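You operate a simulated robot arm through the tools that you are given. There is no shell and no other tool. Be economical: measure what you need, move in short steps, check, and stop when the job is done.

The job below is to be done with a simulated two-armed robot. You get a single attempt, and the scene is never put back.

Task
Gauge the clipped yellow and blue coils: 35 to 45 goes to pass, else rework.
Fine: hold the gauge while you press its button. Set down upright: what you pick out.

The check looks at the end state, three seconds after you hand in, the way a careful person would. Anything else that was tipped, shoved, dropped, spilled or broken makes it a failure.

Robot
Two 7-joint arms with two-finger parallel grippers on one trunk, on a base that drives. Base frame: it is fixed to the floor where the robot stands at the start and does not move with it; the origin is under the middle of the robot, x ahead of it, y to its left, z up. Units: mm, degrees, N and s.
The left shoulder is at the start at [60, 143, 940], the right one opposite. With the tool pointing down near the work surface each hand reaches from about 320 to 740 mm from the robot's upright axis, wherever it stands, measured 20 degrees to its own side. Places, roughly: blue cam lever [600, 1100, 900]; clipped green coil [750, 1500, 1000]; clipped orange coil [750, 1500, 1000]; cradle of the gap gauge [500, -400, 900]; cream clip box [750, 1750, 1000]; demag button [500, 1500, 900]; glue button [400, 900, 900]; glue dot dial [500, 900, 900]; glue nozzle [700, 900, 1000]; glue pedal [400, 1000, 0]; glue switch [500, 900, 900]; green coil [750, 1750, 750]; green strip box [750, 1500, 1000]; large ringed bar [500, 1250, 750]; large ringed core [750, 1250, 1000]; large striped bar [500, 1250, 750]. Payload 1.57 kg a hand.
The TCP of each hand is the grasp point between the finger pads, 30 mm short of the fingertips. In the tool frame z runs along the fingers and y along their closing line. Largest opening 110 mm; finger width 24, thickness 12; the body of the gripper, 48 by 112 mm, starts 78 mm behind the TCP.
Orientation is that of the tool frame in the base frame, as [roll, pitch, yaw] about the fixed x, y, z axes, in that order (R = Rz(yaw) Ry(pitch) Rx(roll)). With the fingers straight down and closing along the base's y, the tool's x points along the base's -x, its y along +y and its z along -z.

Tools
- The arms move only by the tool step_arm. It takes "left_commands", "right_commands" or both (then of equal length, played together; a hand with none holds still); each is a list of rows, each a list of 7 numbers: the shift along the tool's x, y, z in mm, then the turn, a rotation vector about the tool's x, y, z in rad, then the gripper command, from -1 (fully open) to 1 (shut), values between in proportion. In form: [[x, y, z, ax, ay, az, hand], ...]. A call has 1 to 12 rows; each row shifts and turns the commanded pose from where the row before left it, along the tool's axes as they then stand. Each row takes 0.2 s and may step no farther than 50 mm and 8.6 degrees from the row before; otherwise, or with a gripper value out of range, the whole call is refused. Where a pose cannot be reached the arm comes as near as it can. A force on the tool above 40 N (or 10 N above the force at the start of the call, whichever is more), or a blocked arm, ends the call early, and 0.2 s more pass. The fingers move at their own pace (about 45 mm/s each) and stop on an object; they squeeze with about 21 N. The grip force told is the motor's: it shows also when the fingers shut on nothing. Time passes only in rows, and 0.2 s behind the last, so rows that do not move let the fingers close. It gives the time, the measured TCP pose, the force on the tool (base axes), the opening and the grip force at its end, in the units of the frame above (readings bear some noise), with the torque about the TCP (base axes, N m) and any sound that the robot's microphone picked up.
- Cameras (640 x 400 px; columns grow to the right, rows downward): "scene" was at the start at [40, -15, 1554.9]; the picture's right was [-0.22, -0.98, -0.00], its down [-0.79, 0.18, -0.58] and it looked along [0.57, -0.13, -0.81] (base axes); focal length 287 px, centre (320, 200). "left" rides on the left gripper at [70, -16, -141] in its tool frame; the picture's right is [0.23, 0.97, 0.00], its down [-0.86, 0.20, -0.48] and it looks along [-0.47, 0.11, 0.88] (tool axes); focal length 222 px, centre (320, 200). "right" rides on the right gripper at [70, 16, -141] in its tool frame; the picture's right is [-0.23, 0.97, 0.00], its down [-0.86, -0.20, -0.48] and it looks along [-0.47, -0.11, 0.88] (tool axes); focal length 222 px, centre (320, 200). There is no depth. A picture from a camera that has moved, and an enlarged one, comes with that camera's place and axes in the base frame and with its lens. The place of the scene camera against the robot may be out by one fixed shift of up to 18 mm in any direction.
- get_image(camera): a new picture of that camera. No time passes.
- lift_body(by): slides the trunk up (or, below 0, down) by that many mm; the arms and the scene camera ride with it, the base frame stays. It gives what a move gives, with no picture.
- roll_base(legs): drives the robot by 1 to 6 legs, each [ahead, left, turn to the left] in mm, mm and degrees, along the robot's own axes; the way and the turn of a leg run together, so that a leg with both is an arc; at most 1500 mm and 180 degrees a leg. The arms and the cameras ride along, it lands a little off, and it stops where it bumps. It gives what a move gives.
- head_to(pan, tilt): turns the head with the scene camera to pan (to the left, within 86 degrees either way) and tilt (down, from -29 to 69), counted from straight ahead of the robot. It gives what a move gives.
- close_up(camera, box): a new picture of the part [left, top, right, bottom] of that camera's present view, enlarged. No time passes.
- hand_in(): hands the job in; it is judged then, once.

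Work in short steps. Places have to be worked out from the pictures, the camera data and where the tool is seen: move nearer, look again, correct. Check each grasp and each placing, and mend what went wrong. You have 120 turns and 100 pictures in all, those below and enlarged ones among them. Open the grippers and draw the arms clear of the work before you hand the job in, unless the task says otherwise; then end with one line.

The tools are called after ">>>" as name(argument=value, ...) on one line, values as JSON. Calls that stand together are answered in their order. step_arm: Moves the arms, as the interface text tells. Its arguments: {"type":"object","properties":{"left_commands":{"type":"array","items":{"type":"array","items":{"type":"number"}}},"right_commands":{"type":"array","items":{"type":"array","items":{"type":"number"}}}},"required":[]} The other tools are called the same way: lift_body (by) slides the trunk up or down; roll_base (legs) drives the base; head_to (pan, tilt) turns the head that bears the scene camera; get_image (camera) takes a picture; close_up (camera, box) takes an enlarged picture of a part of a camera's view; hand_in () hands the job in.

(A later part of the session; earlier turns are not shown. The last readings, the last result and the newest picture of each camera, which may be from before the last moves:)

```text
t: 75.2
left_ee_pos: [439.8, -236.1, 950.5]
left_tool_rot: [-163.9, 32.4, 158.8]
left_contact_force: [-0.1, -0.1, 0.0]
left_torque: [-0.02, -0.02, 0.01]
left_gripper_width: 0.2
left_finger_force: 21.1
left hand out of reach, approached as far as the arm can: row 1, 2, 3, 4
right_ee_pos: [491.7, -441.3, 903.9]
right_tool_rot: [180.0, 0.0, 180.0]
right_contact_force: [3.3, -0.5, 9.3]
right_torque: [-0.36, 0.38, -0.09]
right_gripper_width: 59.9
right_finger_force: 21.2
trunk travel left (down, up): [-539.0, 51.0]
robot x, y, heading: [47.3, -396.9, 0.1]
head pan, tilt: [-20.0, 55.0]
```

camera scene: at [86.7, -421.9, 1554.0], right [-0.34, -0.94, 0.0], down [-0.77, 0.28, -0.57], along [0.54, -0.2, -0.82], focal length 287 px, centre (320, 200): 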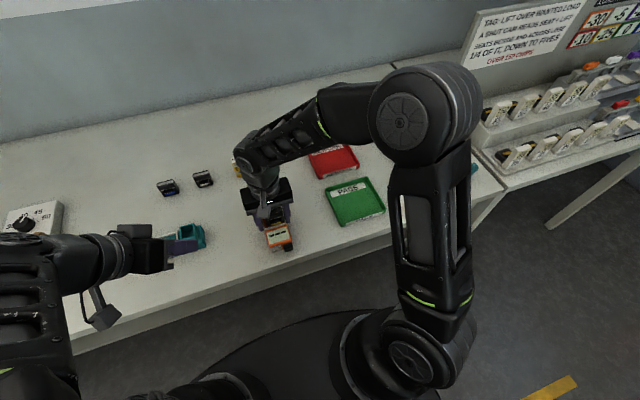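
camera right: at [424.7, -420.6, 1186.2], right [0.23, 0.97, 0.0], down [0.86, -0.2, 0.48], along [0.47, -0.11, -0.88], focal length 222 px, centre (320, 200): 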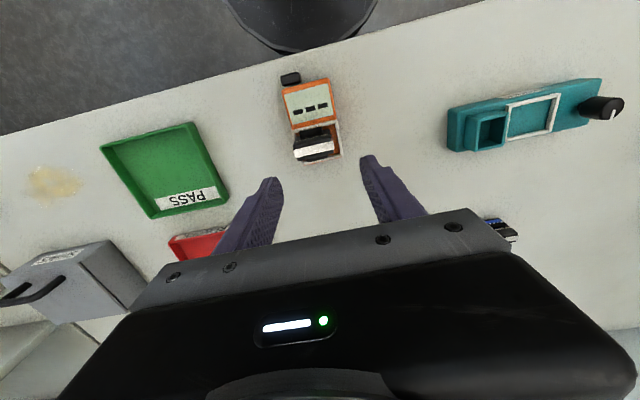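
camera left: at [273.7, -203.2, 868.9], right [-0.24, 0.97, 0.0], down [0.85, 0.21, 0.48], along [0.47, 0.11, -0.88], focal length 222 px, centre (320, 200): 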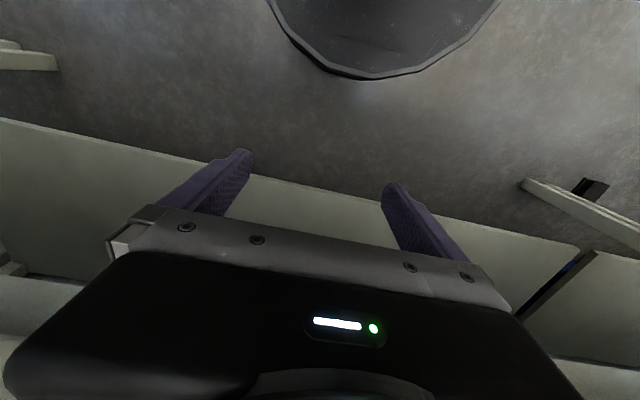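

Too close to the body for the left arm with that tilt. I release the gauge, raise the right hand, and back the base 160 mm so both arms have room.

>>> step_arm(right_commands=[[0, 0, 0, 0, 0, 0, -0.45], [0, 0, 0, 0, 0, 0, -0.45], [0, 0, 0, 0, 0, 0, -0.45], [0, 0, -30, 0, 0, 0, -0.45], [0, 0, -40, 0, 0, 0, -0.45], [0, 0, -40, 0, 0, 0, -0.45], [0, 0, -30, 0, 0, 0, -0.45]])

>>> roll_base(legs=[[-160, 0, 0]])

>>> get_image(camera="scene")

```text
t: 76.8
left_ee_pos: [442.3, -236.9, 950.4]
left_tool_rot: [-164.0, 32.4, 158.8]
left_contact_force: [-0.9, 0.0, -0.6]
left_torque: [0.0, -0.04, 0.03]
left_gripper_width: 0.0
left_finger_force: 20.6
right_ee_pos: [492.3, -436.9, 1044.3]
right_tool_rot: [180.0, -0.1, 180.0]
right_contact_force: [0.2, -0.9, -0.7]
right_torque: [0.01, -0.01, -0.02]
right_gripper_width: 79.7
right_finger_force: 0.1
trunk travel left (down, up): [-539.0, 51.0]
robot x, y, heading: [51.4, -397.6, -0.1]
head pan, tilt: [-20.0, 55.0]
```

```text
t: 78.2
left_ee_pos: [276.6, -238.0, 952.2]
left_tool_rot: [-164.0, 32.6, 158.6]
left_contact_force: [0.3, 0.2, 1.1]
left_torque: [-0.01, -0.03, 0.01]
left_gripper_width: 0.0
left_finger_force: 21.3
right_ee_pos: [329.9, -438.4, 1044.6]
right_tool_rot: [180.0, 0.0, 179.8]
right_contact_force: [-0.4, -0.2, 0.3]
right_torque: [-0.02, -0.04, 0.0]
right_gripper_width: 79.8
right_finger_force: 0.1
trunk travel left (down, up): [-539.0, 51.0]
robot x, y, heading: [-110.2, -397.3, -0.3]
head pan, tilt: [-20.0, 55.0]
```

```text
33 pictures are left
camera scene: at [-77.3, -421.9, 1553.9], right [-0.34, -0.94, 0.0], down [-0.77, 0.28, -0.57], along [0.54, -0.2, -0.82], focal length 287 px, centre (320, 200)
```

scene: 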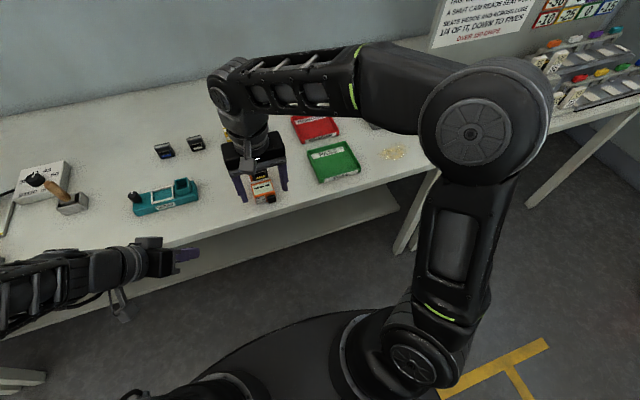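

Right hand goes back over the gauge and down to straddle it; left hand moves right to line up in front of the button.

>>> step_arm(right_commands=[[-40.5, 0, 0, 0, 0, 0, -0.45], [-40.5, 0, 0, 0, 0, 0, -0.45], [-40.5, 0, 0, 0, 0, 0, -0.45], [-40.5, -2, 0, 0, 0, 0, -0.45], [0, 0, 0, 0, 0, 0, -0.45], [0, 0, 0, 0, 0, 0, -0.45]], left_commands=[[0, 0, 0, 0, 0, 0, 1], [-7.3, -32.1, 25.9, 0, 0, 0, 1], [-7.3, -32.1, 25.9, 0, 0, 0, 1], [-7.3, -32.1, 25.9, 0, 0, 0, 1], [-7.3, -32.1, 25.9, 0, 0, 0, 1], [-7.3, -32.1, 25.9, 0, 0, 0, 1]])

```text
t: 79.6
left_ee_pos: [287.6, -441.3, 904.6]
left_tool_rot: [-164.0, 32.4, 158.4]
left_contact_force: [0.3, 0.3, -0.7]
left_torque: [0.0, 0.0, 0.01]
left_gripper_width: 0.2
left_finger_force: 21.0
left hand out of reach, approached as far as the arm can: row 2
right_ee_pos: [483.4, -443.8, 1044.2]
right_tool_rot: [-180.0, 0.0, 179.7]
right_contact_force: [0.5, 0.1, -1.0]
right_torque: [-0.03, 0.01, 0.0]
right_gripper_width: 79.7
right_finger_force: 0.1
right hand out of reach, approached as far as the arm can: row 4
trunk travel left (down, up): [-539.0, 51.0]
robot x, y, heading: [-115.2, -399.7, -0.4]
head pan, tilt: [-20.0, 55.0]
```

Left is in front, right is above. The right hand descends and closes on the gauge sides.

>>> step_arm(right_commands=[[0, 3, 40, 0, 0, 0, -0.45], [-3, 0, 40, 0, 0, 0, -0.45], [-3, 0, 40, 0, 0, 0, -0.45], [0, 0, 21, 0, 0, 0, -0.45], [0, 0, 0, 0, 0, 0, 0.1], [0, 0, 0, 0, 0, 0, 0.2], [0, 0, 0, 0, 0, 0, 1], [0, 0, 0, 0, 0, 0, 1]])

>>> get_image(camera="scene")

>>> get_image(camera="left")

```text
t: 81.4
left_ee_pos: [285.9, -441.5, 905.7]
left_tool_rot: [-164.0, 32.5, 158.6]
left_contact_force: [-0.6, -0.3, 0.1]
left_torque: [-0.01, 0.01, -0.03]
left_gripper_width: 0.0
left_finger_force: 21.1
right_ee_pos: [487.3, -438.0, 902.3]
right_tool_rot: [-180.0, -0.2, 179.7]
right_contact_force: [0.6, -1.2, 0.2]
right_torque: [-0.01, -0.07, 0.0]
right_gripper_width: 59.7
right_finger_force: 21.7
trunk travel left (down, up): [-539.0, 51.0]
robot x, y, heading: [-107.3, -398.2, -0.1]
head pan, tilt: [-20.0, 55.0]
```

```text
32 pictures are left
camera scene: at [-75.3, -422.1, 1553.8], right [-0.34, -0.94, 0.0], down [-0.77, 0.28, -0.57], along [0.54, -0.2, -0.82], focal length 287 px, centre (320, 200)
```

scene: 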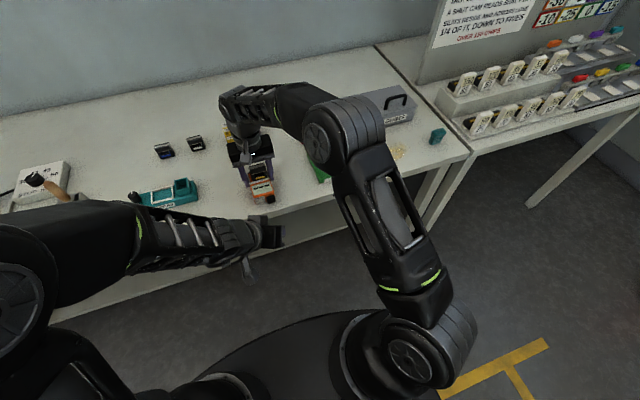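

```text
31 pictures are left
camera left: at [170.0, -369.4, 987.3], right [0.3, 0.89, -0.35], down [0.59, 0.12, 0.8], along [0.75, -0.44, -0.49], focal length 222 px, centre (320, 200)
```

left: 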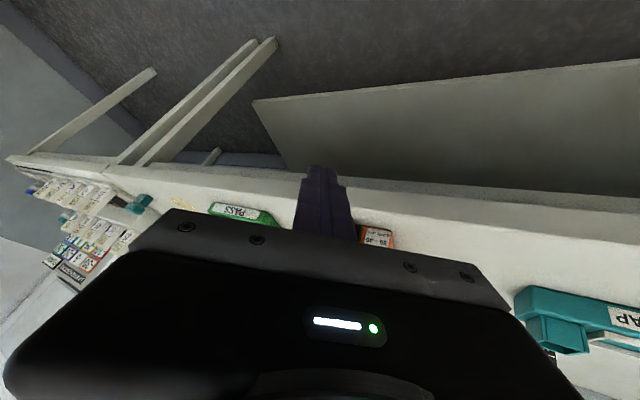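

The left fingertip is at about (297, −455, 881), right in front of the button (≈ x 406–425, y −455). I advance 80 mm ahead, then will press in small steps.

>>> step_arm(left_commands=[[-30.9, 18, 18.4, 0, 0, 0, 1], [-30.9, 18, 18.4, 0, 0, 0, 1], [0, 0, 0, 0, 0, 0, 1]])

>>> close_up(camera="scene", box=[210, 140, 310, 240])

```text
t: 82.2
left_ee_pos: [364.4, -447.2, 901.0]
left_tool_rot: [-163.9, 32.4, 158.6]
left_contact_force: [-0.6, 0.9, -0.1]
left_torque: [0.03, 0.0, 0.04]
left_gripper_width: 0.2
left_finger_force: 21.2
right_ee_pos: [488.4, -437.9, 901.1]
right_tool_rot: [-179.9, -0.1, 179.8]
right_contact_force: [0.4, 0.9, -1.2]
right_torque: [0.0, 0.0, 0.01]
right_gripper_width: 59.8
right_finger_force: 20.5
trunk travel left (down, up): [-539.0, 51.0]
robot x, y, heading: [-106.8, -398.2, -0.2]
head pan, tilt: [-20.0, 55.0]
```

```text
4.00 times, centred on (260, 190) of scene
camera zoom: at [-75.4, -422.1, 1553.8], right [-0.34, -0.94, 0.0], down [-0.77, 0.28, -0.57], along [0.54, -0.2, -0.82], focal length 1146 px, centre (560, 240)
```

zoom: 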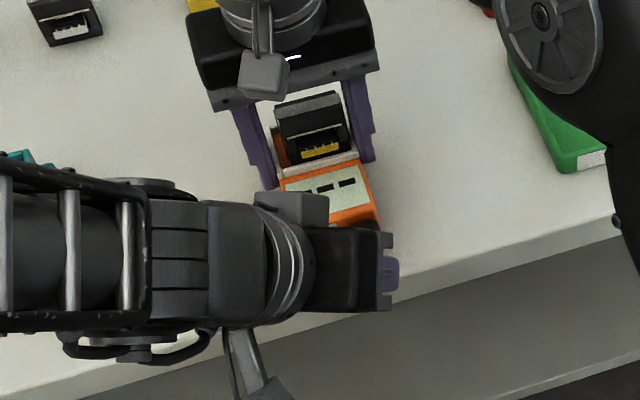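

Display stays visible. I push ahead in small increments watching the force.

>>> step_arm(left_commands=[[-3.93, 2.43, 1.9, 0, 0, 0, 1], [-3.93, 2.43, 1.9, 0, 0, 0, 1], [-2.36, 1.46, 1.14, 0, 0, 0, 1]])

```text
t: 83.0
left_ee_pos: [380.1, -446.6, 900.1]
left_tool_rot: [-163.9, 32.4, 158.7]
left_contact_force: [0.0, -0.1, 0.2]
left_torque: [0.04, -0.01, 0.02]
left_gripper_width: 0.0
left_finger_force: 20.9
right_ee_pos: [488.6, -438.6, 902.8]
right_tool_rot: [-180.0, -0.1, 179.8]
right_contact_force: [0.4, -0.4, -2.5]
right_torque: [0.0, -0.04, 0.03]
right_gripper_width: 59.8
right_finger_force: 20.6
trunk travel left (down, up): [-539.0, 51.0]
robot x, y, heading: [-112.5, -397.9, -0.2]
head pan, tilt: [-20.0, 55.0]
```

>>> step_arm(left_commands=[[-1.97, 1.22, 0.95, 0, 0, 0, 1], [-1.97, 1.22, 0.95, 0, 0, 0, 1], [-1.57, 0.97, 0.76, 0, 0, 0, 1]])

```text
t: 83.8
left_ee_pos: [387.8, -446.1, 900.5]
left_tool_rot: [-163.9, 32.4, 158.5]
left_contact_force: [-1.8, -0.6, 0.1]
left_torque: [0.0, 0.0, 0.02]
left_gripper_width: 0.1
left_finger_force: 21.1
right_ee_pos: [487.6, -438.3, 902.0]
right_tool_rot: [-180.0, 0.0, 179.8]
right_contact_force: [0.8, 0.6, -2.2]
right_torque: [0.01, -0.02, -0.02]
right_gripper_width: 59.7
right_finger_force: 21.1
trunk travel left (down, up): [-539.0, 51.0]
robot x, y, heading: [-109.8, -397.7, -0.4]
head pan, tilt: [-20.0, 55.0]
```

First touch (−1.8 N in x). I press a few mm more.

>>> step_arm(left_commands=[[-1.18, 0.73, 0.57, 0, 0, 0, 1], [-1.18, 0.73, 0.57, 0, 0, 0, 1], [-0.79, 0.49, 0.38, 0, 0, 0, 1]])

>>> close_up(camera="scene", box=[260, 150, 320, 200])

```text
t: 84.6
left_ee_pos: [392.2, -445.4, 900.1]
left_tool_rot: [-163.9, 32.3, 158.5]
left_contact_force: [-4.8, 0.4, -1.2]
left_torque: [0.04, 0.14, -0.01]
left_gripper_width: 0.0
left_finger_force: 20.8
right_ee_pos: [489.0, -439.4, 902.2]
right_tool_rot: [-180.0, 0.0, 179.8]
right_contact_force: [5.3, -1.1, -1.2]
right_torque: [-0.04, -0.11, 0.13]
right_gripper_width: 59.6
right_finger_force: 20.6
trunk travel left (down, up): [-539.0, 51.0]
robot x, y, heading: [-110.9, -401.4, -0.2]
head pan, tilt: [-20.0, 55.0]
heard: click
```

```text
8.00 times, centred on (290, 175) of scene
camera zoom: at [-75.1, -422.0, 1553.9], right [-0.34, -0.94, 0.0], down [-0.77, 0.28, -0.57], along [0.54, -0.2, -0.82], focal length 2293 px, centre (560, 400)
```

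zoom: 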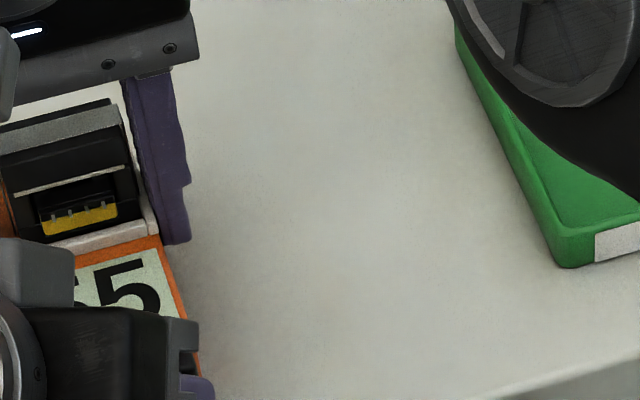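

Click heard, the display shows "…5". I back the left hand off and read it fully.

>>> step_arm(left_commands=[[7.86, -4.86, -3.81, 0, 0, 0, 1], [31.4, -19.4, -15.2, 0, 0, 0, 1], [31.4, -19.4, -15.2, 0, 0, 0, 1]])

>>> close_up(camera="scene", box=[240, 150, 310, 210])

```text
t: 85.4
left_ee_pos: [300.5, -447.9, 904.8]
left_tool_rot: [-163.9, 32.5, 158.6]
left_contact_force: [-0.5, -0.3, -0.8]
left_torque: [-0.02, 0.01, -0.01]
left_gripper_width: 0.1
left_finger_force: 21.3
right_ee_pos: [486.9, -438.5, 902.3]
right_tool_rot: [179.9, -0.1, 179.9]
right_contact_force: [0.2, -0.3, -2.0]
right_torque: [0.01, -0.04, -0.01]
right_gripper_width: 59.8
right_finger_force: 21.4
trunk travel left (down, up): [-539.0, 51.0]
robot x, y, heading: [-111.9, -401.7, -0.2]
head pan, tilt: [-20.0, 55.0]
```

```text
6.67 times, centred on (275, 180) of scene
camera zoom: at [-75.8, -422.1, 1553.9], right [-0.34, -0.94, 0.0], down [-0.77, 0.28, -0.57], along [0.54, -0.2, -0.82], focal length 1911 px, centre (620, 333)
```

zoom: 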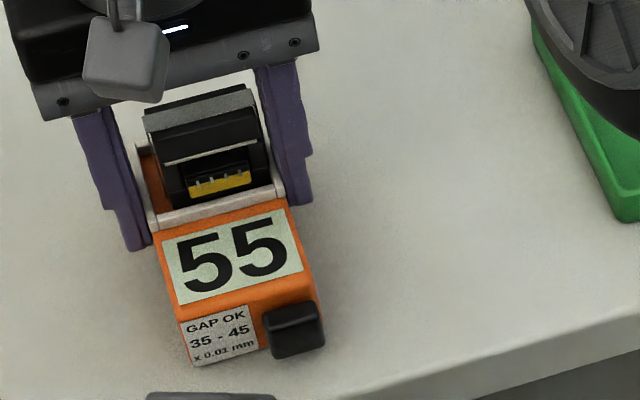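

Yellow reads 55 → rework. I retreat the left hand to the side and up, and the right hand opens, rises 30 mm and grips the coil in the cradle.

>>> step_arm(left_commands=[[7.3, 32.1, -25.9, 0, 0, 0, 1], [7.3, 32.1, -25.9, 0, 0, 0, 1], [7.3, 32.1, -25.9, 0, 0, 0, 1], [7.3, 32.1, -25.9, 0, 0, 0, 1], [7.3, 32.1, -25.9, 0, 0, 0, 1], [-21.5, -9.4, -32.4, 0, 0, 0, 1], [-21.5, -9.4, -32.4, 0, 0, 0, 1], [-21.5, -9.4, -32.4, 0, 0, 0, 1], [0, 0, 0, 0, 0, 0, 1], [0, 0, 0, 0, 0, 0, 1]], right_commands=[[0, 0, 0, 0, 0, 0, -0.3], [0, 0, 0, 0, 0, 0, -0.3], [0, 0, -15, 0, 0, 0, -0.3], [0, 0, -15, 0, 0, 0, -0.3], [-4, -1, 0, 0, 0, 0, -0.3], [0, 0, 0, 0, 0, 0, 1], [0, 0, 0, 0, 0, 0, 1], [0, 0, 0, 0, 0, 0, 1], [0, 0, 0, 0, 0, 0, 1], [0, 0, 0, 0, 0, 0, 1]])

>>> close_up(camera="scene", box=[220, 120, 320, 210])

```text
t: 87.6
left_ee_pos: [303.6, -245.0, 1068.1]
left_tool_rot: [-163.9, 32.4, 158.6]
left_contact_force: [-0.3, 0.4, -0.4]
left_torque: [0.0, -0.01, 0.02]
left_gripper_width: 0.1
left_finger_force: 20.9
right_ee_pos: [490.4, -438.7, 933.6]
right_tool_rot: [180.0, 0.0, 179.9]
right_contact_force: [0.5, -1.3, 2.8]
right_torque: [0.05, 0.04, 0.04]
right_gripper_width: 43.8
right_finger_force: 21.2
trunk travel left (down, up): [-539.0, 51.0]
robot x, y, heading: [-115.1, -396.3, -0.3]
head pan, tilt: [-20.0, 55.0]
```

```text
4.44 times, centred on (270, 165) of scene
camera zoom: at [-76.0, -422.0, 1553.9], right [-0.34, -0.94, 0.0], down [-0.77, 0.28, -0.57], along [0.54, -0.2, -0.82], focal length 1274 px, centre (542, 356)
```

zoom: 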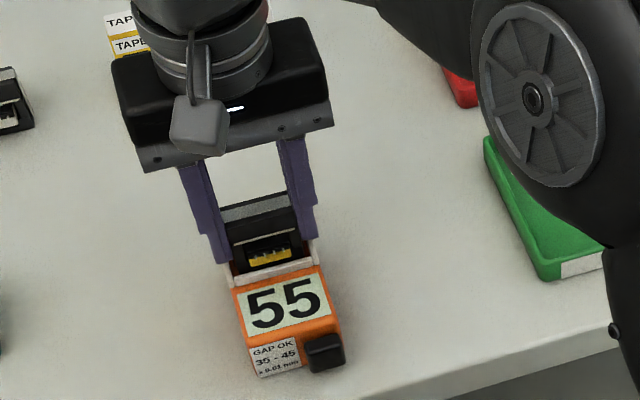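

Gripped (43.8). I lift 90 mm, then drive right 160 and ahead 160 toward the rework tray.

>>> step_arm(right_commands=[[0, 0, -30, 0, 0, 0, 1], [0, 0, -40, 0, 0, 0, 1], [0, 0, -25, 0, 0, 0, 1], [0, 0, 0, 0, 0, 0, 1]])

>>> roll_base(legs=[[0, -190, 0.2], [160, 0, 0]])

>>> get_image(camera="right")

```text
t: 88.6
left_ee_pos: [303.6, -246.3, 1068.4]
left_tool_rot: [-163.9, 32.3, 158.6]
left_contact_force: [0.1, 0.4, -0.1]
left_torque: [0.02, -0.01, 0.0]
left_gripper_width: 0.0
left_finger_force: 21.2
right_ee_pos: [492.2, -439.2, 1028.0]
right_tool_rot: [180.0, -0.1, 179.8]
right_contact_force: [-0.3, 0.2, -1.2]
right_torque: [-0.01, -0.04, 0.0]
right_gripper_width: 43.8
right_finger_force: 21.1
trunk travel left (down, up): [-539.0, 51.0]
robot x, y, heading: [-110.8, -395.5, 0.1]
head pan, tilt: [-20.0, 55.0]
```

```text
t: 91.1
left_ee_pos: [466.3, -431.6, 1069.0]
left_tool_rot: [-163.9, 32.3, 158.6]
left_contact_force: [-0.2, 0.0, -0.7]
left_torque: [0.0, 0.01, -0.02]
left_gripper_width: 0.0
left_finger_force: 21.0
right_ee_pos: [656.1, -625.4, 1027.0]
right_tool_rot: [179.9, -0.1, 180.0]
right_contact_force: [0.7, -0.1, -1.7]
right_torque: [0.01, 0.0, -0.01]
right_gripper_width: 43.9
right_finger_force: 21.1
trunk travel left (down, up): [-539.0, 51.0]
robot x, y, heading: [50.0, -585.8, 0.1]
head pan, tilt: [-20.0, 55.0]
```

```text
26 pictures are left
camera right: at [585.0, -608.6, 1168.7], right [0.23, 0.97, 0.0], down [0.86, -0.2, 0.48], along [0.46, -0.11, -0.88], focal length 222 px, centre (320, 200)
```

right: 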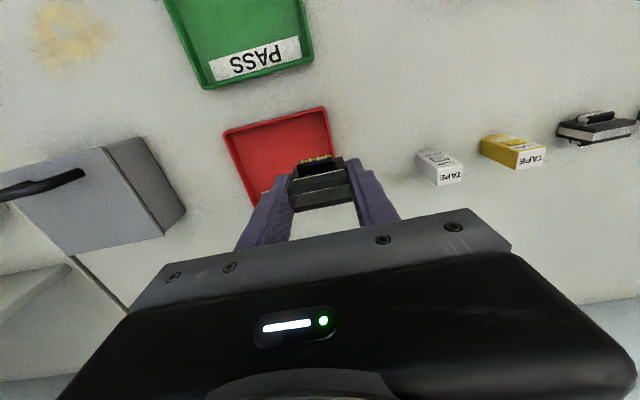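

The rework tray spans about x 614–745, y −742…−610. I move over (702, −676) and descend to z≈915, then check.

>>> step_arm(right_commands=[[0, -17, 20, 0, 0, 0, 1], [0, -17, 20, 0, 0, 0, 1], [-15, -17, 20, 0, 0, 0, 1], [-15, 0, 0, 0, 0, 0, 1], [-16, 0, 0, 0, 0, 0, 1], [0, 0, 25, 0, 0, 0, 1], [0, 0, 22, 0, 0, 0, 1], [0, 0, 0, 0, 0, 0, 1]])

>>> get_image(camera="right")

>>> get_image(camera="scene")

```text
t: 92.9
left_ee_pos: [464.8, -431.2, 1069.5]
left_tool_rot: [-164.0, 32.3, 158.7]
left_contact_force: [0.2, 0.3, 0.1]
left_torque: [-0.01, 0.0, 0.0]
left_gripper_width: 0.4
left_finger_force: 21.6
right_ee_pos: [698.7, -677.1, 920.6]
right_tool_rot: [180.0, 0.0, 180.0]
right_contact_force: [-0.2, -0.3, -2.6]
right_torque: [-0.02, 0.0, -0.02]
right_gripper_width: 43.6
right_finger_force: 20.6
trunk travel left (down, up): [-539.0, 51.0]
robot x, y, heading: [52.7, -587.3, -0.2]
head pan, tilt: [-20.0, 55.0]
```

```text
25 pictures are left
camera right: at [629.3, -660.2, 1062.5], right [0.23, 0.97, 0.0], down [0.86, -0.2, 0.48], along [0.47, -0.11, -0.88], focal length 222 px, centre (320, 200)
```

right: 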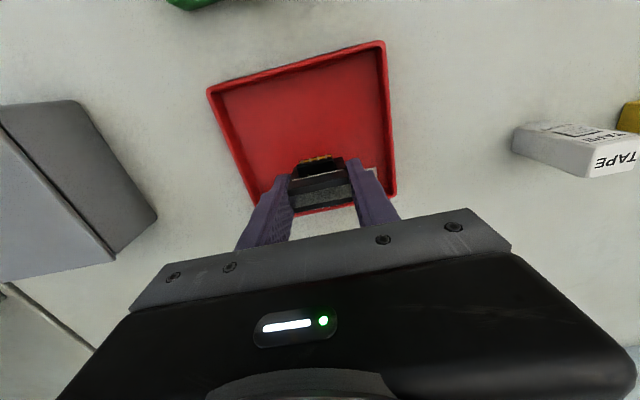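

```text
24 pictures are left
camera scene: at [85.6, -609.1, 1553.9], right [-0.34, -0.94, 0.0], down [-0.77, 0.28, -0.57], along [0.54, -0.2, -0.82], focal length 287 px, centre (320, 200)
```

scene: 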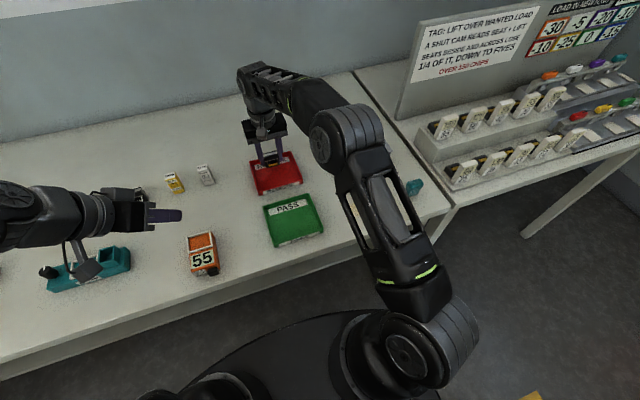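

The tray spans x 618–736, y −744…−612; the coil sits well inside. Lowering gently to the floor.

>>> step_arm(right_commands=[[0, 0, 10, 0, 0, 0, 1], [0, 0, 6, 0, 0, 0, 1], [0, 0, 2, 0, 0, 0, 1], [0, 0, 1, 0, 0, 0, 1], [0, 0, 0, 0, 0, 0, 1]])

```text
t: 94.1
left_ee_pos: [464.5, -431.1, 1068.8]
left_tool_rot: [-163.9, 32.3, 158.7]
left_contact_force: [-0.7, 0.5, 0.7]
left_torque: [0.03, -0.01, 0.0]
left_gripper_width: 0.1
left_finger_force: 20.4
right_ee_pos: [699.7, -676.5, 902.2]
right_tool_rot: [-180.0, -0.1, 179.9]
right_contact_force: [0.4, -1.1, -2.2]
right_torque: [-0.01, -0.01, 0.02]
right_gripper_width: 43.5
right_finger_force: 21.1
trunk travel left (down, up): [-539.0, 51.0]
robot x, y, heading: [50.5, -583.8, -0.0]
head pan, tilt: [-20.0, 55.0]
```

>>> step_arm(right_commands=[[0, 0, 1.5, 0, 0, 0, 1], [0, 0, 1, 0, 0, 0, 1], [0, 0, 0, 0, 0, 0, 1]])

```text
t: 94.9
left_ee_pos: [464.7, -431.5, 1069.2]
left_tool_rot: [-163.9, 32.4, 158.7]
left_contact_force: [-0.4, 0.3, -0.1]
left_torque: [-0.01, 0.01, -0.03]
left_gripper_width: 0.2
left_finger_force: 20.7
right_ee_pos: [700.0, -677.0, 899.4]
right_tool_rot: [-180.0, -0.1, 179.9]
right_contact_force: [0.1, 0.3, -1.9]
right_torque: [0.02, 0.01, 0.0]
right_gripper_width: 43.6
right_finger_force: 20.6
trunk travel left (down, up): [-539.0, 51.0]
robot x, y, heading: [47.3, -585.4, -0.3]
head pan, tilt: [-20.0, 55.0]
```

>>> step_arm(right_commands=[[0, 0, 1, 0, 0, 0, 1], [0, 0, 0.7, 0, 0, 0, 1], [0, 0, 0, 0, 0, 0, 1]])

```text
t: 95.7
left_ee_pos: [465.0, -430.9, 1068.5]
left_tool_rot: [-163.9, 32.3, 158.7]
left_contact_force: [-0.3, 0.2, -0.1]
left_torque: [0.02, -0.02, -0.02]
left_gripper_width: 0.0
left_finger_force: 21.1
right_ee_pos: [698.9, -676.1, 897.5]
right_tool_rot: [-179.9, -0.1, 179.9]
right_contact_force: [-0.1, 0.3, -2.1]
right_torque: [-0.01, 0.0, -0.02]
right_gripper_width: 43.6
right_finger_force: 21.1
trunk travel left (down, up): [-539.0, 51.0]
robot x, y, heading: [48.7, -585.1, 0.1]
head pan, tilt: [-20.0, 55.0]
```

>>> step_arm(right_commands=[[0, 0, 1, 0, 0, 0, 1], [0, 0, 0.8, 0, 0, 0, 1], [0, 0, 0, 0, 0, 0, 1]])

```text
t: 96.5
left_ee_pos: [465.0, -431.6, 1068.8]
left_tool_rot: [-163.9, 32.4, 158.8]
left_contact_force: [0.9, -0.2, -0.4]
left_torque: [0.02, 0.01, -0.01]
left_gripper_width: 0.0
left_finger_force: 21.2
right_ee_pos: [699.8, -677.2, 897.7]
right_tool_rot: [-180.0, 0.2, 180.0]
right_contact_force: [3.5, 0.6, 7.3]
right_torque: [0.01, -0.03, 0.03]
right_gripper_width: 43.5
right_finger_force: 20.9
trunk travel left (down, up): [-539.0, 51.0]
robot x, y, heading: [50.8, -586.2, 0.3]
head pan, tilt: [-20.0, 55.0]
```

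Contact with the tray floor. I open and rise, then check.

>>> step_arm(right_commands=[[0, 0, 0, 0, 0, 0, -0.1], [0, 0, 0, 0, 0, 0, -0.25], [0, 0, 0, 0, 0, 0, -0.25], [0, 0, 0, 0, 0, 0, -0.25], [0, 0, -40, 0, 0, 0, -0.25], [0, 0, -40, 0, 0, 0, -0.25], [0, 0, -15, 0, 0, 0, -0.25]])

>>> close_up(camera="right", box=[200, 60, 420, 220])

```text
t: 98.1
left_ee_pos: [465.5, -432.1, 1069.1]
left_tool_rot: [-163.9, 32.5, 158.7]
left_contact_force: [-0.4, -0.2, -0.6]
left_torque: [-0.01, -0.02, 0.02]
left_gripper_width: 0.0
left_finger_force: 21.1
right_ee_pos: [695.7, -675.8, 993.1]
right_tool_rot: [-180.0, 0.0, 179.9]
right_contact_force: [1.3, -0.1, 0.2]
right_torque: [0.03, -0.01, 0.0]
right_gripper_width: 68.8
right_finger_force: 0.0
trunk travel left (down, up): [-539.0, 51.0]
robot x, y, heading: [49.0, -584.9, 0.2]
head pan, tilt: [-20.0, 55.0]
```

```text
2.50 times, centred on (310, 140) of right
camera zoom: at [626.7, -659.9, 1135.0], right [0.23, 0.97, 0.0], down [0.86, -0.2, 0.48], along [0.47, -0.11, -0.88], focal length 555 px, centre (345, 350)
```

zoom: 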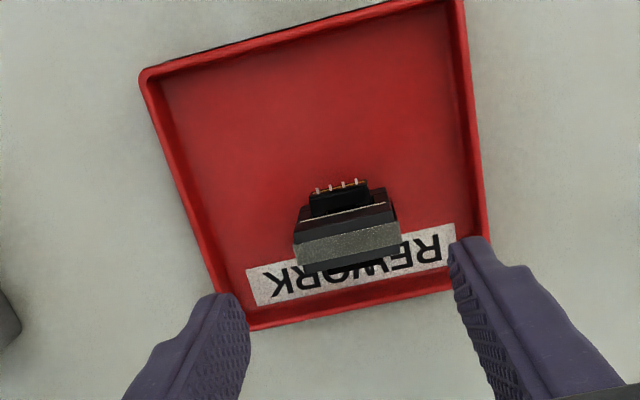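

Yellow stands upright in the rework tray. Next blue: I drive left ~500 so the right hand comes over the blue coil (~(719, −172)).

>>> roll_base(legs=[[0, 503, -0.2]])

>>> get_image(camera="right")

```text
t: 101.0
left_ee_pos: [467.1, 59.6, 1069.0]
left_tool_rot: [-163.9, 32.4, 158.5]
left_contact_force: [-0.1, 0.4, 0.1]
left_torque: [0.02, 0.01, -0.03]
left_gripper_width: 0.0
left_finger_force: 20.9
right_ee_pos: [697.7, -186.6, 994.0]
right_tool_rot: [-179.9, 0.0, 179.7]
right_contact_force: [0.6, -0.4, -0.7]
right_torque: [-0.01, 0.01, 0.01]
right_gripper_width: 68.6
right_finger_force: 0.0
trunk travel left (down, up): [-539.0, 51.0]
robot x, y, heading: [51.0, -87.6, -0.3]
head pan, tilt: [-20.0, 55.0]
```

```text
22 pictures are left
camera right: at [627.8, -169.1, 1134.6], right [0.23, 0.97, 0.0], down [0.85, -0.2, 0.48], along [0.46, -0.11, -0.88], focal length 222 px, centre (320, 200)
```

right: 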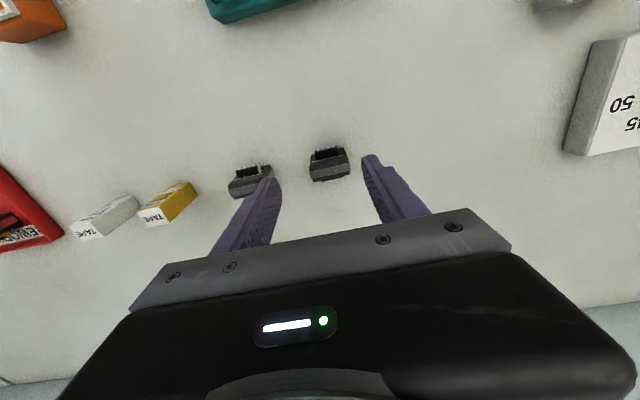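

Blue works out at about (717, −181, top 900). I align and descend to z≈940 for a check.

>>> step_arm(right_commands=[[-7, 5.5, 20, 0, 0, 0, -0.5], [-7, 0, 20, 0, 0, 0, -0.5], [-5, 0, 14, 0, 0, 0, -0.5], [0, 0, 0, 0, 0, 0, -0.5]])

>>> close_up(camera="right", box=[220, 120, 420, 245])

```text
t: 102.0
left_ee_pos: [466.9, 59.7, 1069.1]
left_tool_rot: [-164.0, 32.4, 158.5]
left_contact_force: [-0.4, -0.1, -0.3]
left_torque: [0.02, -0.02, 0.0]
left_gripper_width: 0.2
left_finger_force: 21.0
right_ee_pos: [716.3, -181.6, 938.4]
right_tool_rot: [179.9, 0.0, 179.7]
right_contact_force: [-1.2, 0.0, 0.1]
right_torque: [0.03, 0.0, -0.05]
right_gripper_width: 82.7
right_finger_force: 0.0
trunk travel left (down, up): [-539.0, 51.0]
robot x, y, heading: [50.9, -92.7, -0.2]
head pan, tilt: [-20.0, 55.0]
```

```text
3.20 times, centred on (320, 182) of right
camera zoom: at [647.3, -164.3, 1080.2], right [0.23, 0.97, 0.0], down [0.85, -0.2, 0.48], along [0.47, -0.11, -0.88], focal length 711 px, centre (320, 256)
```

zoom: 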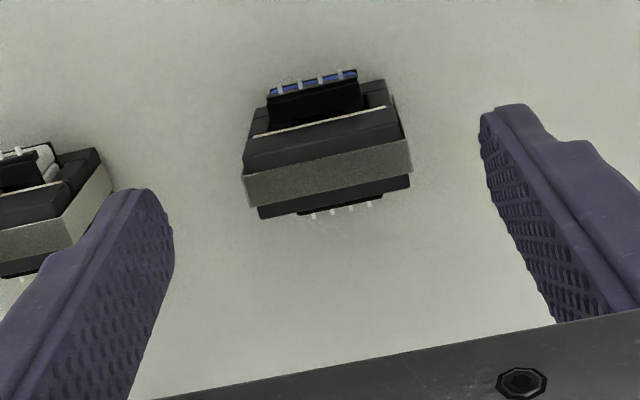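

Nearly exact; 2 mm to +y, descend to 895.5 and close.

>>> step_arm(right_commands=[[0, 2, 15, 0, 0, 0, -0.5], [0, 0, 15, 0, 0, 0, -0.5], [-0.5, 0, 13, 0, 0, 0, -0.5], [0, 0, 0, 0, 0, 0, -0.5], [0, 0, 0, 0, 0, 0, 1], [0, 0, 0, 0, 0, 0, 1], [0, 0, 0, 0, 0, 0, 1], [0, 0, 0, 0, 0, 0, 1]])

>>> close_up(camera="right", box=[220, 120, 420, 245])

```text
t: 103.8
left_ee_pos: [467.0, 59.2, 1067.7]
left_tool_rot: [-163.9, 32.4, 158.5]
left_contact_force: [0.9, -0.4, -0.2]
left_torque: [-0.02, 0.02, 0.01]
left_gripper_width: 0.0
left_finger_force: 21.1
right_ee_pos: [717.8, -179.5, 895.4]
right_tool_rot: [180.0, 0.0, 179.7]
right_contact_force: [-0.3, -1.1, 0.0]
right_torque: [-0.02, -0.02, 0.0]
right_gripper_width: 43.6
right_finger_force: 21.0
trunk travel left (down, up): [-539.0, 51.0]
robot x, y, heading: [48.2, -90.8, -0.1]
head pan, tilt: [-20.0, 55.0]
```

```text
3.20 times, centred on (320, 182) of right
camera zoom: at [647.3, -162.4, 1037.1], right [0.23, 0.97, 0.0], down [0.85, -0.2, 0.48], along [0.46, -0.11, -0.88], focal length 711 px, centre (320, 256)
```

zoom: 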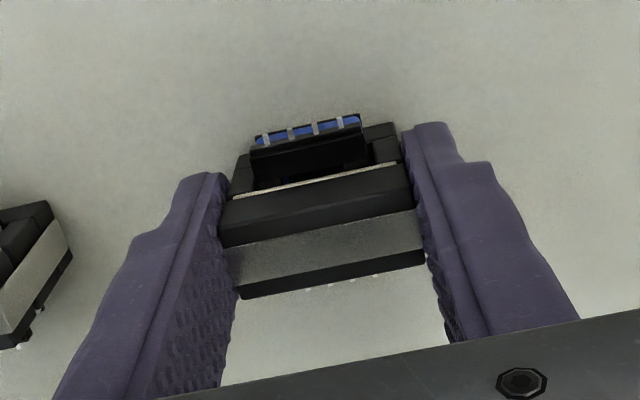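

Blue gripped identically. Lift, back the base 160 and go right ~305 to the same stance used for pressing.

>>> step_arm(right_commands=[[0, 0, -30, 0, 0, 0, 1], [0, 0, -40, 0, 0, 0, 1], [0, 0, -20, 0, 0, 0, 1], [0, 0, 0, 0, 0, 0, 1]])

>>> roll_base(legs=[[-160, 0, 0], [0, -307, 0]])

```text
t: 104.8
left_ee_pos: [466.5, 59.8, 1070.0]
left_tool_rot: [-163.8, 32.4, 158.5]
left_contact_force: [0.3, -0.2, -0.1]
left_torque: [0.03, 0.01, -0.03]
left_gripper_width: 0.0
left_finger_force: 20.8
right_ee_pos: [718.6, -179.0, 956.4]
right_tool_rot: [-180.0, 0.0, 179.7]
right_contact_force: [-1.1, -0.1, -2.3]
right_torque: [0.01, 0.03, -0.01]
right_gripper_width: 43.6
right_finger_force: 21.2
right hand out of reach, approached as far as the arm can: row 2, 3
trunk travel left (down, up): [-539.0, 51.0]
robot x, y, heading: [49.1, -91.2, -0.4]
head pan, tilt: [-20.0, 55.0]
```

```text
t: 107.9
left_ee_pos: [306.5, -246.6, 1068.0]
left_tool_rot: [-163.9, 32.4, 158.2]
left_contact_force: [0.6, 0.3, 0.0]
left_torque: [0.04, -0.03, 0.01]
left_gripper_width: 0.0
left_finger_force: 21.0
right_ee_pos: [557.2, -486.1, 956.2]
right_tool_rot: [180.0, 0.0, 179.4]
right_contact_force: [0.2, 0.7, -1.6]
right_torque: [0.01, 0.02, 0.01]
right_gripper_width: 43.4
right_finger_force: 21.0
trunk travel left (down, up): [-539.0, 51.0]
robot x, y, heading: [-109.6, -397.3, -0.4]
head pan, tilt: [-20.0, 55.0]
```

I carry blue over the cradle at (491, −440).

>>> step_arm(right_commands=[[17, 12, 0, 0, 0, 0, 1], [17, 12, 0, 0, 0, 0, 1], [17, 12, 0, 0, 0, 0, 1], [15, 10.5, 0, 0, 0, 0, 1], [0, 0, 0, 0, 0, 0, 1]])

>>> close_up(camera="right", box=[250, 60, 410, 220])

```text
t: 109.1
left_ee_pos: [306.5, -245.3, 1067.5]
left_tool_rot: [-163.8, 32.5, 158.3]
left_contact_force: [-0.2, 0.0, 0.0]
left_torque: [0.0, 0.03, 0.0]
left_gripper_width: 0.0
left_finger_force: 21.2
right_ee_pos: [491.6, -438.9, 955.5]
right_tool_rot: [180.0, 0.0, 179.4]
right_contact_force: [0.1, -0.5, -3.0]
right_torque: [0.0, 0.01, 0.04]
right_gripper_width: 43.5
right_finger_force: 21.1
trunk travel left (down, up): [-539.0, 51.0]
robot x, y, heading: [-116.1, -395.7, -0.3]
head pan, tilt: [-20.0, 55.0]
```

```text
2.50 times, centred on (330, 140) of right
camera zoom: at [421.8, -421.1, 1097.1], right [0.24, 0.97, 0.0], down [0.85, -0.21, 0.48], along [0.47, -0.11, -0.88], focal length 555 px, centre (295, 350)
```

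zoom: 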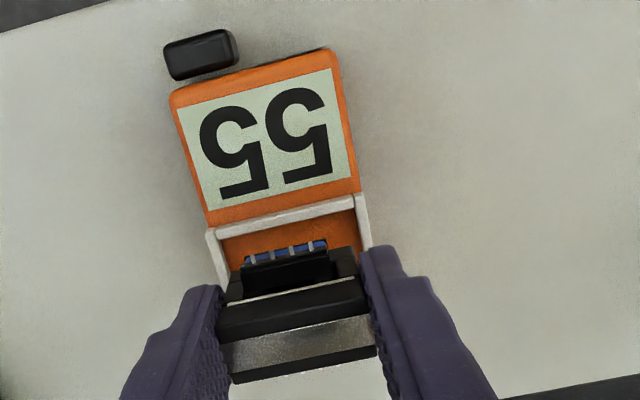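

Cradle lines up with the hand. Descending: first to 936, then slowly.

>>> step_arm(right_commands=[[0, 0, 10, 0, 0, 0, 1], [0, 0, 8, 0, 0, 0, 1], [0, 0, 1.5, 0, 0, 0, 1], [0, 0, 0, 0, 0, 0, 1]])

>>> step_arm(right_commands=[[0, 0, 1.2, 0, 0, 0, 1], [0, 0, 1, 0, 0, 0, 1], [0, 0, 0, 0, 0, 0, 1]])

```text
t: 110.1
left_ee_pos: [305.5, -245.7, 1069.0]
left_tool_rot: [-164.0, 32.4, 158.2]
left_contact_force: [0.2, -0.2, 0.4]
left_torque: [-0.03, 0.02, -0.01]
left_gripper_width: 0.0
left_finger_force: 21.5
right_ee_pos: [491.1, -436.9, 936.1]
right_tool_rot: [180.0, 0.0, 179.5]
right_contact_force: [0.1, -0.1, -1.2]
right_torque: [0.01, 0.03, -0.01]
right_gripper_width: 43.8
right_finger_force: 21.5
trunk travel left (down, up): [-539.0, 51.0]
robot x, y, heading: [-111.5, -393.1, -0.5]
head pan, tilt: [-20.0, 55.0]
```

```text
t: 110.9
left_ee_pos: [305.0, -246.5, 1068.7]
left_tool_rot: [-164.0, 32.4, 158.3]
left_contact_force: [-0.5, -0.1, -0.7]
left_torque: [0.0, -0.02, -0.01]
left_gripper_width: 0.0
left_finger_force: 20.8
right_ee_pos: [490.4, -435.7, 935.7]
right_tool_rot: [-179.9, 0.2, 179.3]
right_contact_force: [0.2, -1.5, 6.6]
right_torque: [-0.04, 0.06, 0.02]
right_gripper_width: 43.8
right_finger_force: 21.1
trunk travel left (down, up): [-539.0, 51.0]
robot x, y, heading: [-110.0, -395.5, -0.8]
head pan, tilt: [-20.0, 55.0]
```

Contact ~2.5 mm early, likely on a rail again. I look.

>>> close_up(camera="scene", box=[230, 140, 300, 200])

```text
6.67 times, centred on (265, 170) of scene
camera zoom: at [-75.4, -420.4, 1554.0], right [-0.35, -0.94, 0.0], down [-0.77, 0.29, -0.57], along [0.54, -0.2, -0.82], focal length 1911 px, centre (687, 400)
```

zoom: 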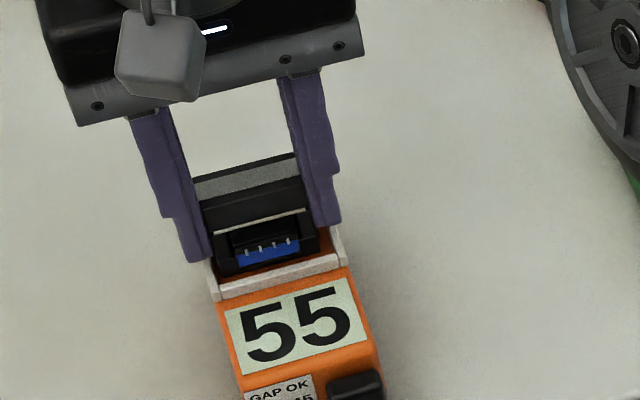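

It's at the +y rail; I lift 4, shift 3 mm to −y, and lower.

>>> step_arm(right_commands=[[0, 0, -4, 0, 0, 0, 1], [0, -3, 0, 0, 0, 0, 1], [0, 0, 3.5, 0, 0, 0, 1], [0, 0, 1, 0, 0, 0, 1], [0, 0, 0, 0, 0, 0, 1]])

>>> step_arm(right_commands=[[0, 0, 1, 0, 0, 0, 1], [0, 0, 1, 0, 0, 0, 1], [0, 0, 0, 0, 0, 0, 1]])

```text
t: 112.1
left_ee_pos: [303.3, -245.7, 1069.0]
left_tool_rot: [-164.0, 32.4, 158.1]
left_contact_force: [0.4, -0.1, 0.6]
left_torque: [0.01, 0.02, -0.02]
left_gripper_width: 0.1
left_finger_force: 20.9
right_ee_pos: [490.5, -439.5, 935.4]
right_tool_rot: [-180.0, 0.3, 179.4]
right_contact_force: [-2.0, -1.5, 15.9]
right_torque: [-0.08, 0.18, 0.01]
right_gripper_width: 43.9
right_finger_force: 21.0
trunk travel left (down, up): [-539.0, 51.0]
robot x, y, heading: [-110.8, -392.1, -0.3]
head pan, tilt: [-20.0, 55.0]
```

```text
t: 112.9
left_ee_pos: [305.3, -245.7, 1068.7]
left_tool_rot: [-164.0, 32.5, 158.2]
left_contact_force: [0.4, 0.6, -0.6]
left_torque: [0.01, -0.03, -0.03]
left_gripper_width: 0.0
left_finger_force: 21.2
right_ee_pos: [490.9, -440.0, 932.4]
right_tool_rot: [-180.0, 0.2, 179.4]
right_contact_force: [2.9, -0.8, 19.4]
right_torque: [0.08, -0.18, -0.01]
right_gripper_width: 43.9
right_finger_force: 21.1
trunk travel left (down, up): [-539.0, 51.0]
robot x, y, heading: [-107.3, -398.4, -0.6]
head pan, tilt: [-20.0, 55.0]
```

It moved down to 932.4, the floor height from before. I ease up slightly and look before releasing.

>>> step_arm(right_commands=[[0, 0, -1, 0, 0, 0, 1], [0, 0, -0.5, 0, 0, 0, 1]])

>>> close_up(camera="scene", box=[235, 150, 285, 190])

```text
t: 113.5
left_ee_pos: [306.3, -245.6, 1069.4]
left_tool_rot: [-164.0, 32.4, 158.3]
left_contact_force: [-0.3, 0.0, 0.5]
left_torque: [-0.04, 0.0, -0.03]
left_gripper_width: 0.0
left_finger_force: 21.5
right_ee_pos: [490.5, -439.8, 933.0]
right_tool_rot: [180.0, 0.0, 179.5]
right_contact_force: [5.1, 1.7, 11.5]
right_torque: [0.2, -0.25, 0.0]
right_gripper_width: 43.7
right_finger_force: 21.2
trunk travel left (down, up): [-539.0, 51.0]
robot x, y, heading: [-110.5, -395.7, -0.5]
head pan, tilt: [-20.0, 55.0]
```

```text
10.00 times, centred on (260, 170) of scene
camera zoom: at [-75.3, -420.0, 1553.8], right [-0.35, -0.94, 0.0], down [-0.77, 0.29, -0.57], along [0.54, -0.2, -0.82], focal length 2866 px, centre (920, 500)
```

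zoom: 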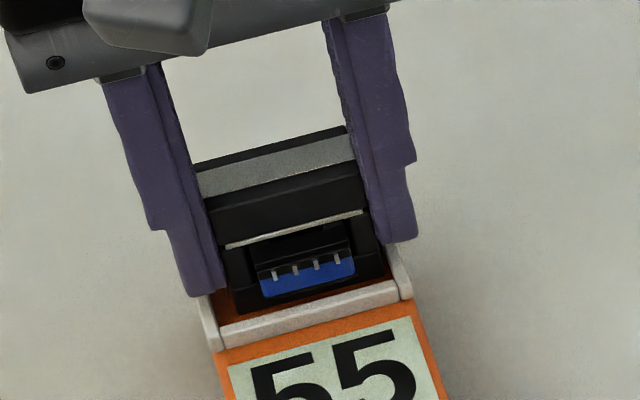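

Seated with a gap on both sides. I ease another 1 mm to shed the load, then open.

>>> step_arm(right_commands=[[0, 0, -1, 0, 0, 0, 1], [0, 0, 0, 0, 0, 0, 0.1], [0, 0, 0, 0, 0, 0, -0.1], [0, 0, 0, 0, 0, 0, -0.45], [0, 0, 0, 0, 0, 0, -0.45], [0, 0, 0, 0, 0, 0, -0.45]])

>>> close_up(camera="scene", box=[235, 150, 285, 190])

```text
t: 114.9
left_ee_pos: [307.2, -246.4, 1069.9]
left_tool_rot: [-163.9, 32.4, 158.3]
left_contact_force: [0.0, 1.1, 0.0]
left_torque: [-0.03, 0.0, 0.0]
left_gripper_width: 0.0
left_finger_force: 21.0
right_ee_pos: [491.3, -442.0, 934.3]
right_tool_rot: [180.0, 0.0, 179.4]
right_contact_force: [0.7, 0.5, -0.1]
right_torque: [-0.02, -0.03, 0.0]
right_gripper_width: 80.0
right_finger_force: 0.1
trunk travel left (down, up): [-539.0, 51.0]
robot x, y, heading: [-111.5, -393.5, -0.5]
head pan, tilt: [-20.0, 55.0]
```

```text
10.00 times, centred on (260, 170) of scene
camera zoom: at [-74.8, -420.3, 1553.9], right [-0.35, -0.94, 0.0], down [-0.77, 0.29, -0.57], along [0.54, -0.2, -0.82], focal length 2866 px, centre (920, 500)
```

zoom: 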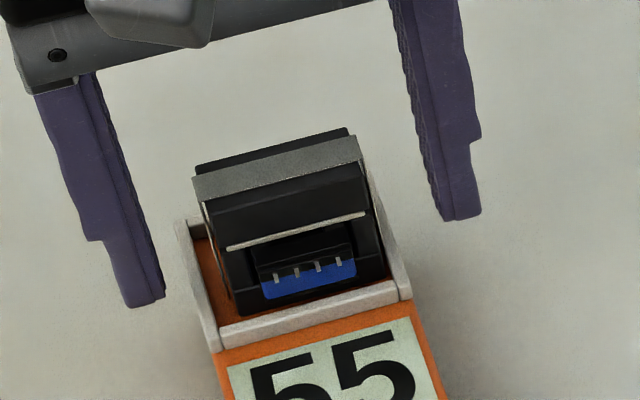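

Seated. The right hand lowers and clamps the gauge sides while the left retraces to its spot in front of the button.

>>> step_arm(right_commands=[[4, 2.5, 0, 0, 0, 0, -0.45], [0, 0, 16, 0, 0, 0, -0.45], [0, 0, 16, 0, 0, 0, -0.45], [0, 0, 0, 0, 0, 0, 0.1], [0, 0, 0, 0, 0, 0, 0.2], [0, 0, 0, 0, 0, 0, 1], [0, 0, 0, 0, 0, 0, 1], [0, 0, 0, 0, 0, 0, 1], [0, 0, 0, 0, 0, 0, 1]], left_commands=[[0, 0, 0, 0, 0, 0, 1], [21.5, 9.4, 32.4, 0, 0, 0, 1], [21.5, 9.4, 32.4, 0, 0, 0, 1], [21.5, 9.4, 32.4, 0, 0, 0, 1], [-7.3, -32.1, 25.9, 0, 0, 0, 1], [-7.3, -32.1, 25.9, 0, 0, 0, 1], [-7.3, -32.1, 25.9, 0, 0, 0, 1], [-7.3, -32.1, 25.9, 0, 0, 0, 1], [-7.3, -32.1, 25.9, 0, 0, 0, 1]])

```text
t: 116.9
left_ee_pos: [301.9, -450.8, 897.7]
left_tool_rot: [-164.0, 32.4, 158.2]
left_contact_force: [-0.8, 0.6, -1.1]
left_torque: [-0.02, 0.01, -0.01]
left_gripper_width: 0.4
left_finger_force: 20.3
right_ee_pos: [487.4, -439.8, 903.9]
right_tool_rot: [-179.9, 0.0, 179.4]
right_contact_force: [0.4, -0.5, -2.0]
right_torque: [0.02, 0.0, -0.02]
right_gripper_width: 60.0
right_finger_force: 21.1
trunk travel left (down, up): [-539.0, 51.0]
robot x, y, heading: [-111.2, -396.1, -0.5]
head pan, tilt: [-20.0, 55.0]
```

Gauge clamped; left tip is in front. I approach to x≈378, then press slowly.

>>> step_arm(left_commands=[[-29.8, 20.3, 12.4, 0, 0, 0, 1], [-29.8, 20.3, 12.4, 0, 0, 0, 1], [-3.93, 2.43, 1.9, 0, 0, 0, 1], [0, 0, 0, 0, 0, 0, 1]])

>>> step_arm(left_commands=[[-1.97, 1.22, 0.95, 0, 0, 0, 1], [-1.97, 1.22, 0.95, 0, 0, 0, 1], [-1.18, 0.73, 0.57, 0, 0, 0, 1], [-0.79, 0.49, 0.38, 0, 0, 0, 1]])

```text
t: 117.9
left_ee_pos: [385.0, -445.4, 902.5]
left_tool_rot: [-163.9, 32.4, 158.3]
left_contact_force: [0.7, -0.8, 0.7]
left_torque: [0.0, -0.02, -0.01]
left_gripper_width: 0.0
left_finger_force: 21.2
right_ee_pos: [487.0, -439.4, 902.4]
right_tool_rot: [179.9, 0.0, 179.5]
right_contact_force: [1.1, 0.1, -1.6]
right_torque: [0.02, -0.01, -0.02]
right_gripper_width: 59.5
right_finger_force: 21.0
trunk travel left (down, up): [-539.0, 51.0]
robot x, y, heading: [-112.2, -394.4, -0.3]
head pan, tilt: [-20.0, 55.0]
```

```text
t: 118.9
left_ee_pos: [391.8, -445.7, 904.2]
left_tool_rot: [-163.9, 32.3, 158.2]
left_contact_force: [-6.0, 0.3, 1.5]
left_torque: [-0.04, 0.08, -0.05]
left_gripper_width: 0.1
left_finger_force: 21.1
right_ee_pos: [488.6, -439.1, 902.3]
right_tool_rot: [180.0, 0.2, 179.3]
right_contact_force: [5.4, 0.6, -3.7]
right_torque: [0.0, -0.21, 0.07]
right_gripper_width: 59.9
right_finger_force: 20.8
trunk travel left (down, up): [-539.0, 51.0]
robot x, y, heading: [-111.2, -398.2, -0.5]
head pan, tilt: [-20.0, 55.0]
heard: click
```

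Click. I back the left hand off and read the display.

>>> step_arm(left_commands=[[7.86, -4.86, -3.81, 0, 0, 0, 1], [31.4, -19.4, -15.2, 0, 0, 0, 1], [31.4, -19.4, -15.2, 0, 0, 0, 1]])

>>> close_up(camera="scene", box=[225, 140, 305, 210])

```text
t: 119.7
left_ee_pos: [297.1, -445.3, 901.9]
left_tool_rot: [-163.9, 32.4, 158.3]
left_contact_force: [0.6, 0.9, -0.3]
left_torque: [-0.02, -0.01, 0.03]
left_gripper_width: 0.2
left_finger_force: 20.5
right_ee_pos: [487.3, -437.9, 903.1]
right_tool_rot: [-179.9, 0.0, 179.3]
right_contact_force: [0.0, 0.6, -1.8]
right_torque: [0.02, -0.03, 0.01]
right_gripper_width: 60.0
right_finger_force: 21.5
trunk travel left (down, up): [-539.0, 51.0]
robot x, y, heading: [-111.5, -396.5, -0.4]
head pan, tilt: [-20.0, 55.0]
```

```text
5.71 times, centred on (265, 175) of scene
camera zoom: at [-75.1, -420.5, 1553.9], right [-0.35, -0.94, 0.0], down [-0.77, 0.29, -0.57], along [0.54, -0.2, -0.82], focal length 1638 px, centre (634, 343)
```

zoom: 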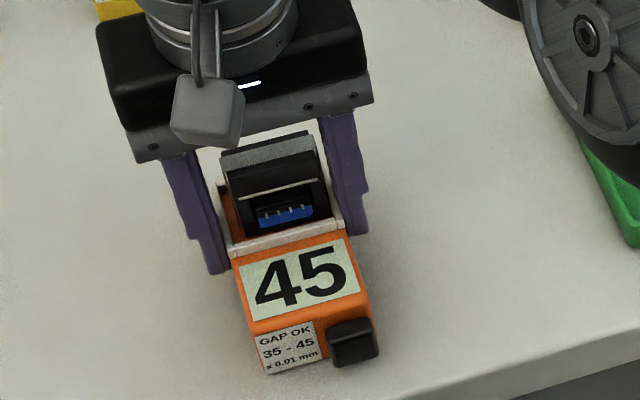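

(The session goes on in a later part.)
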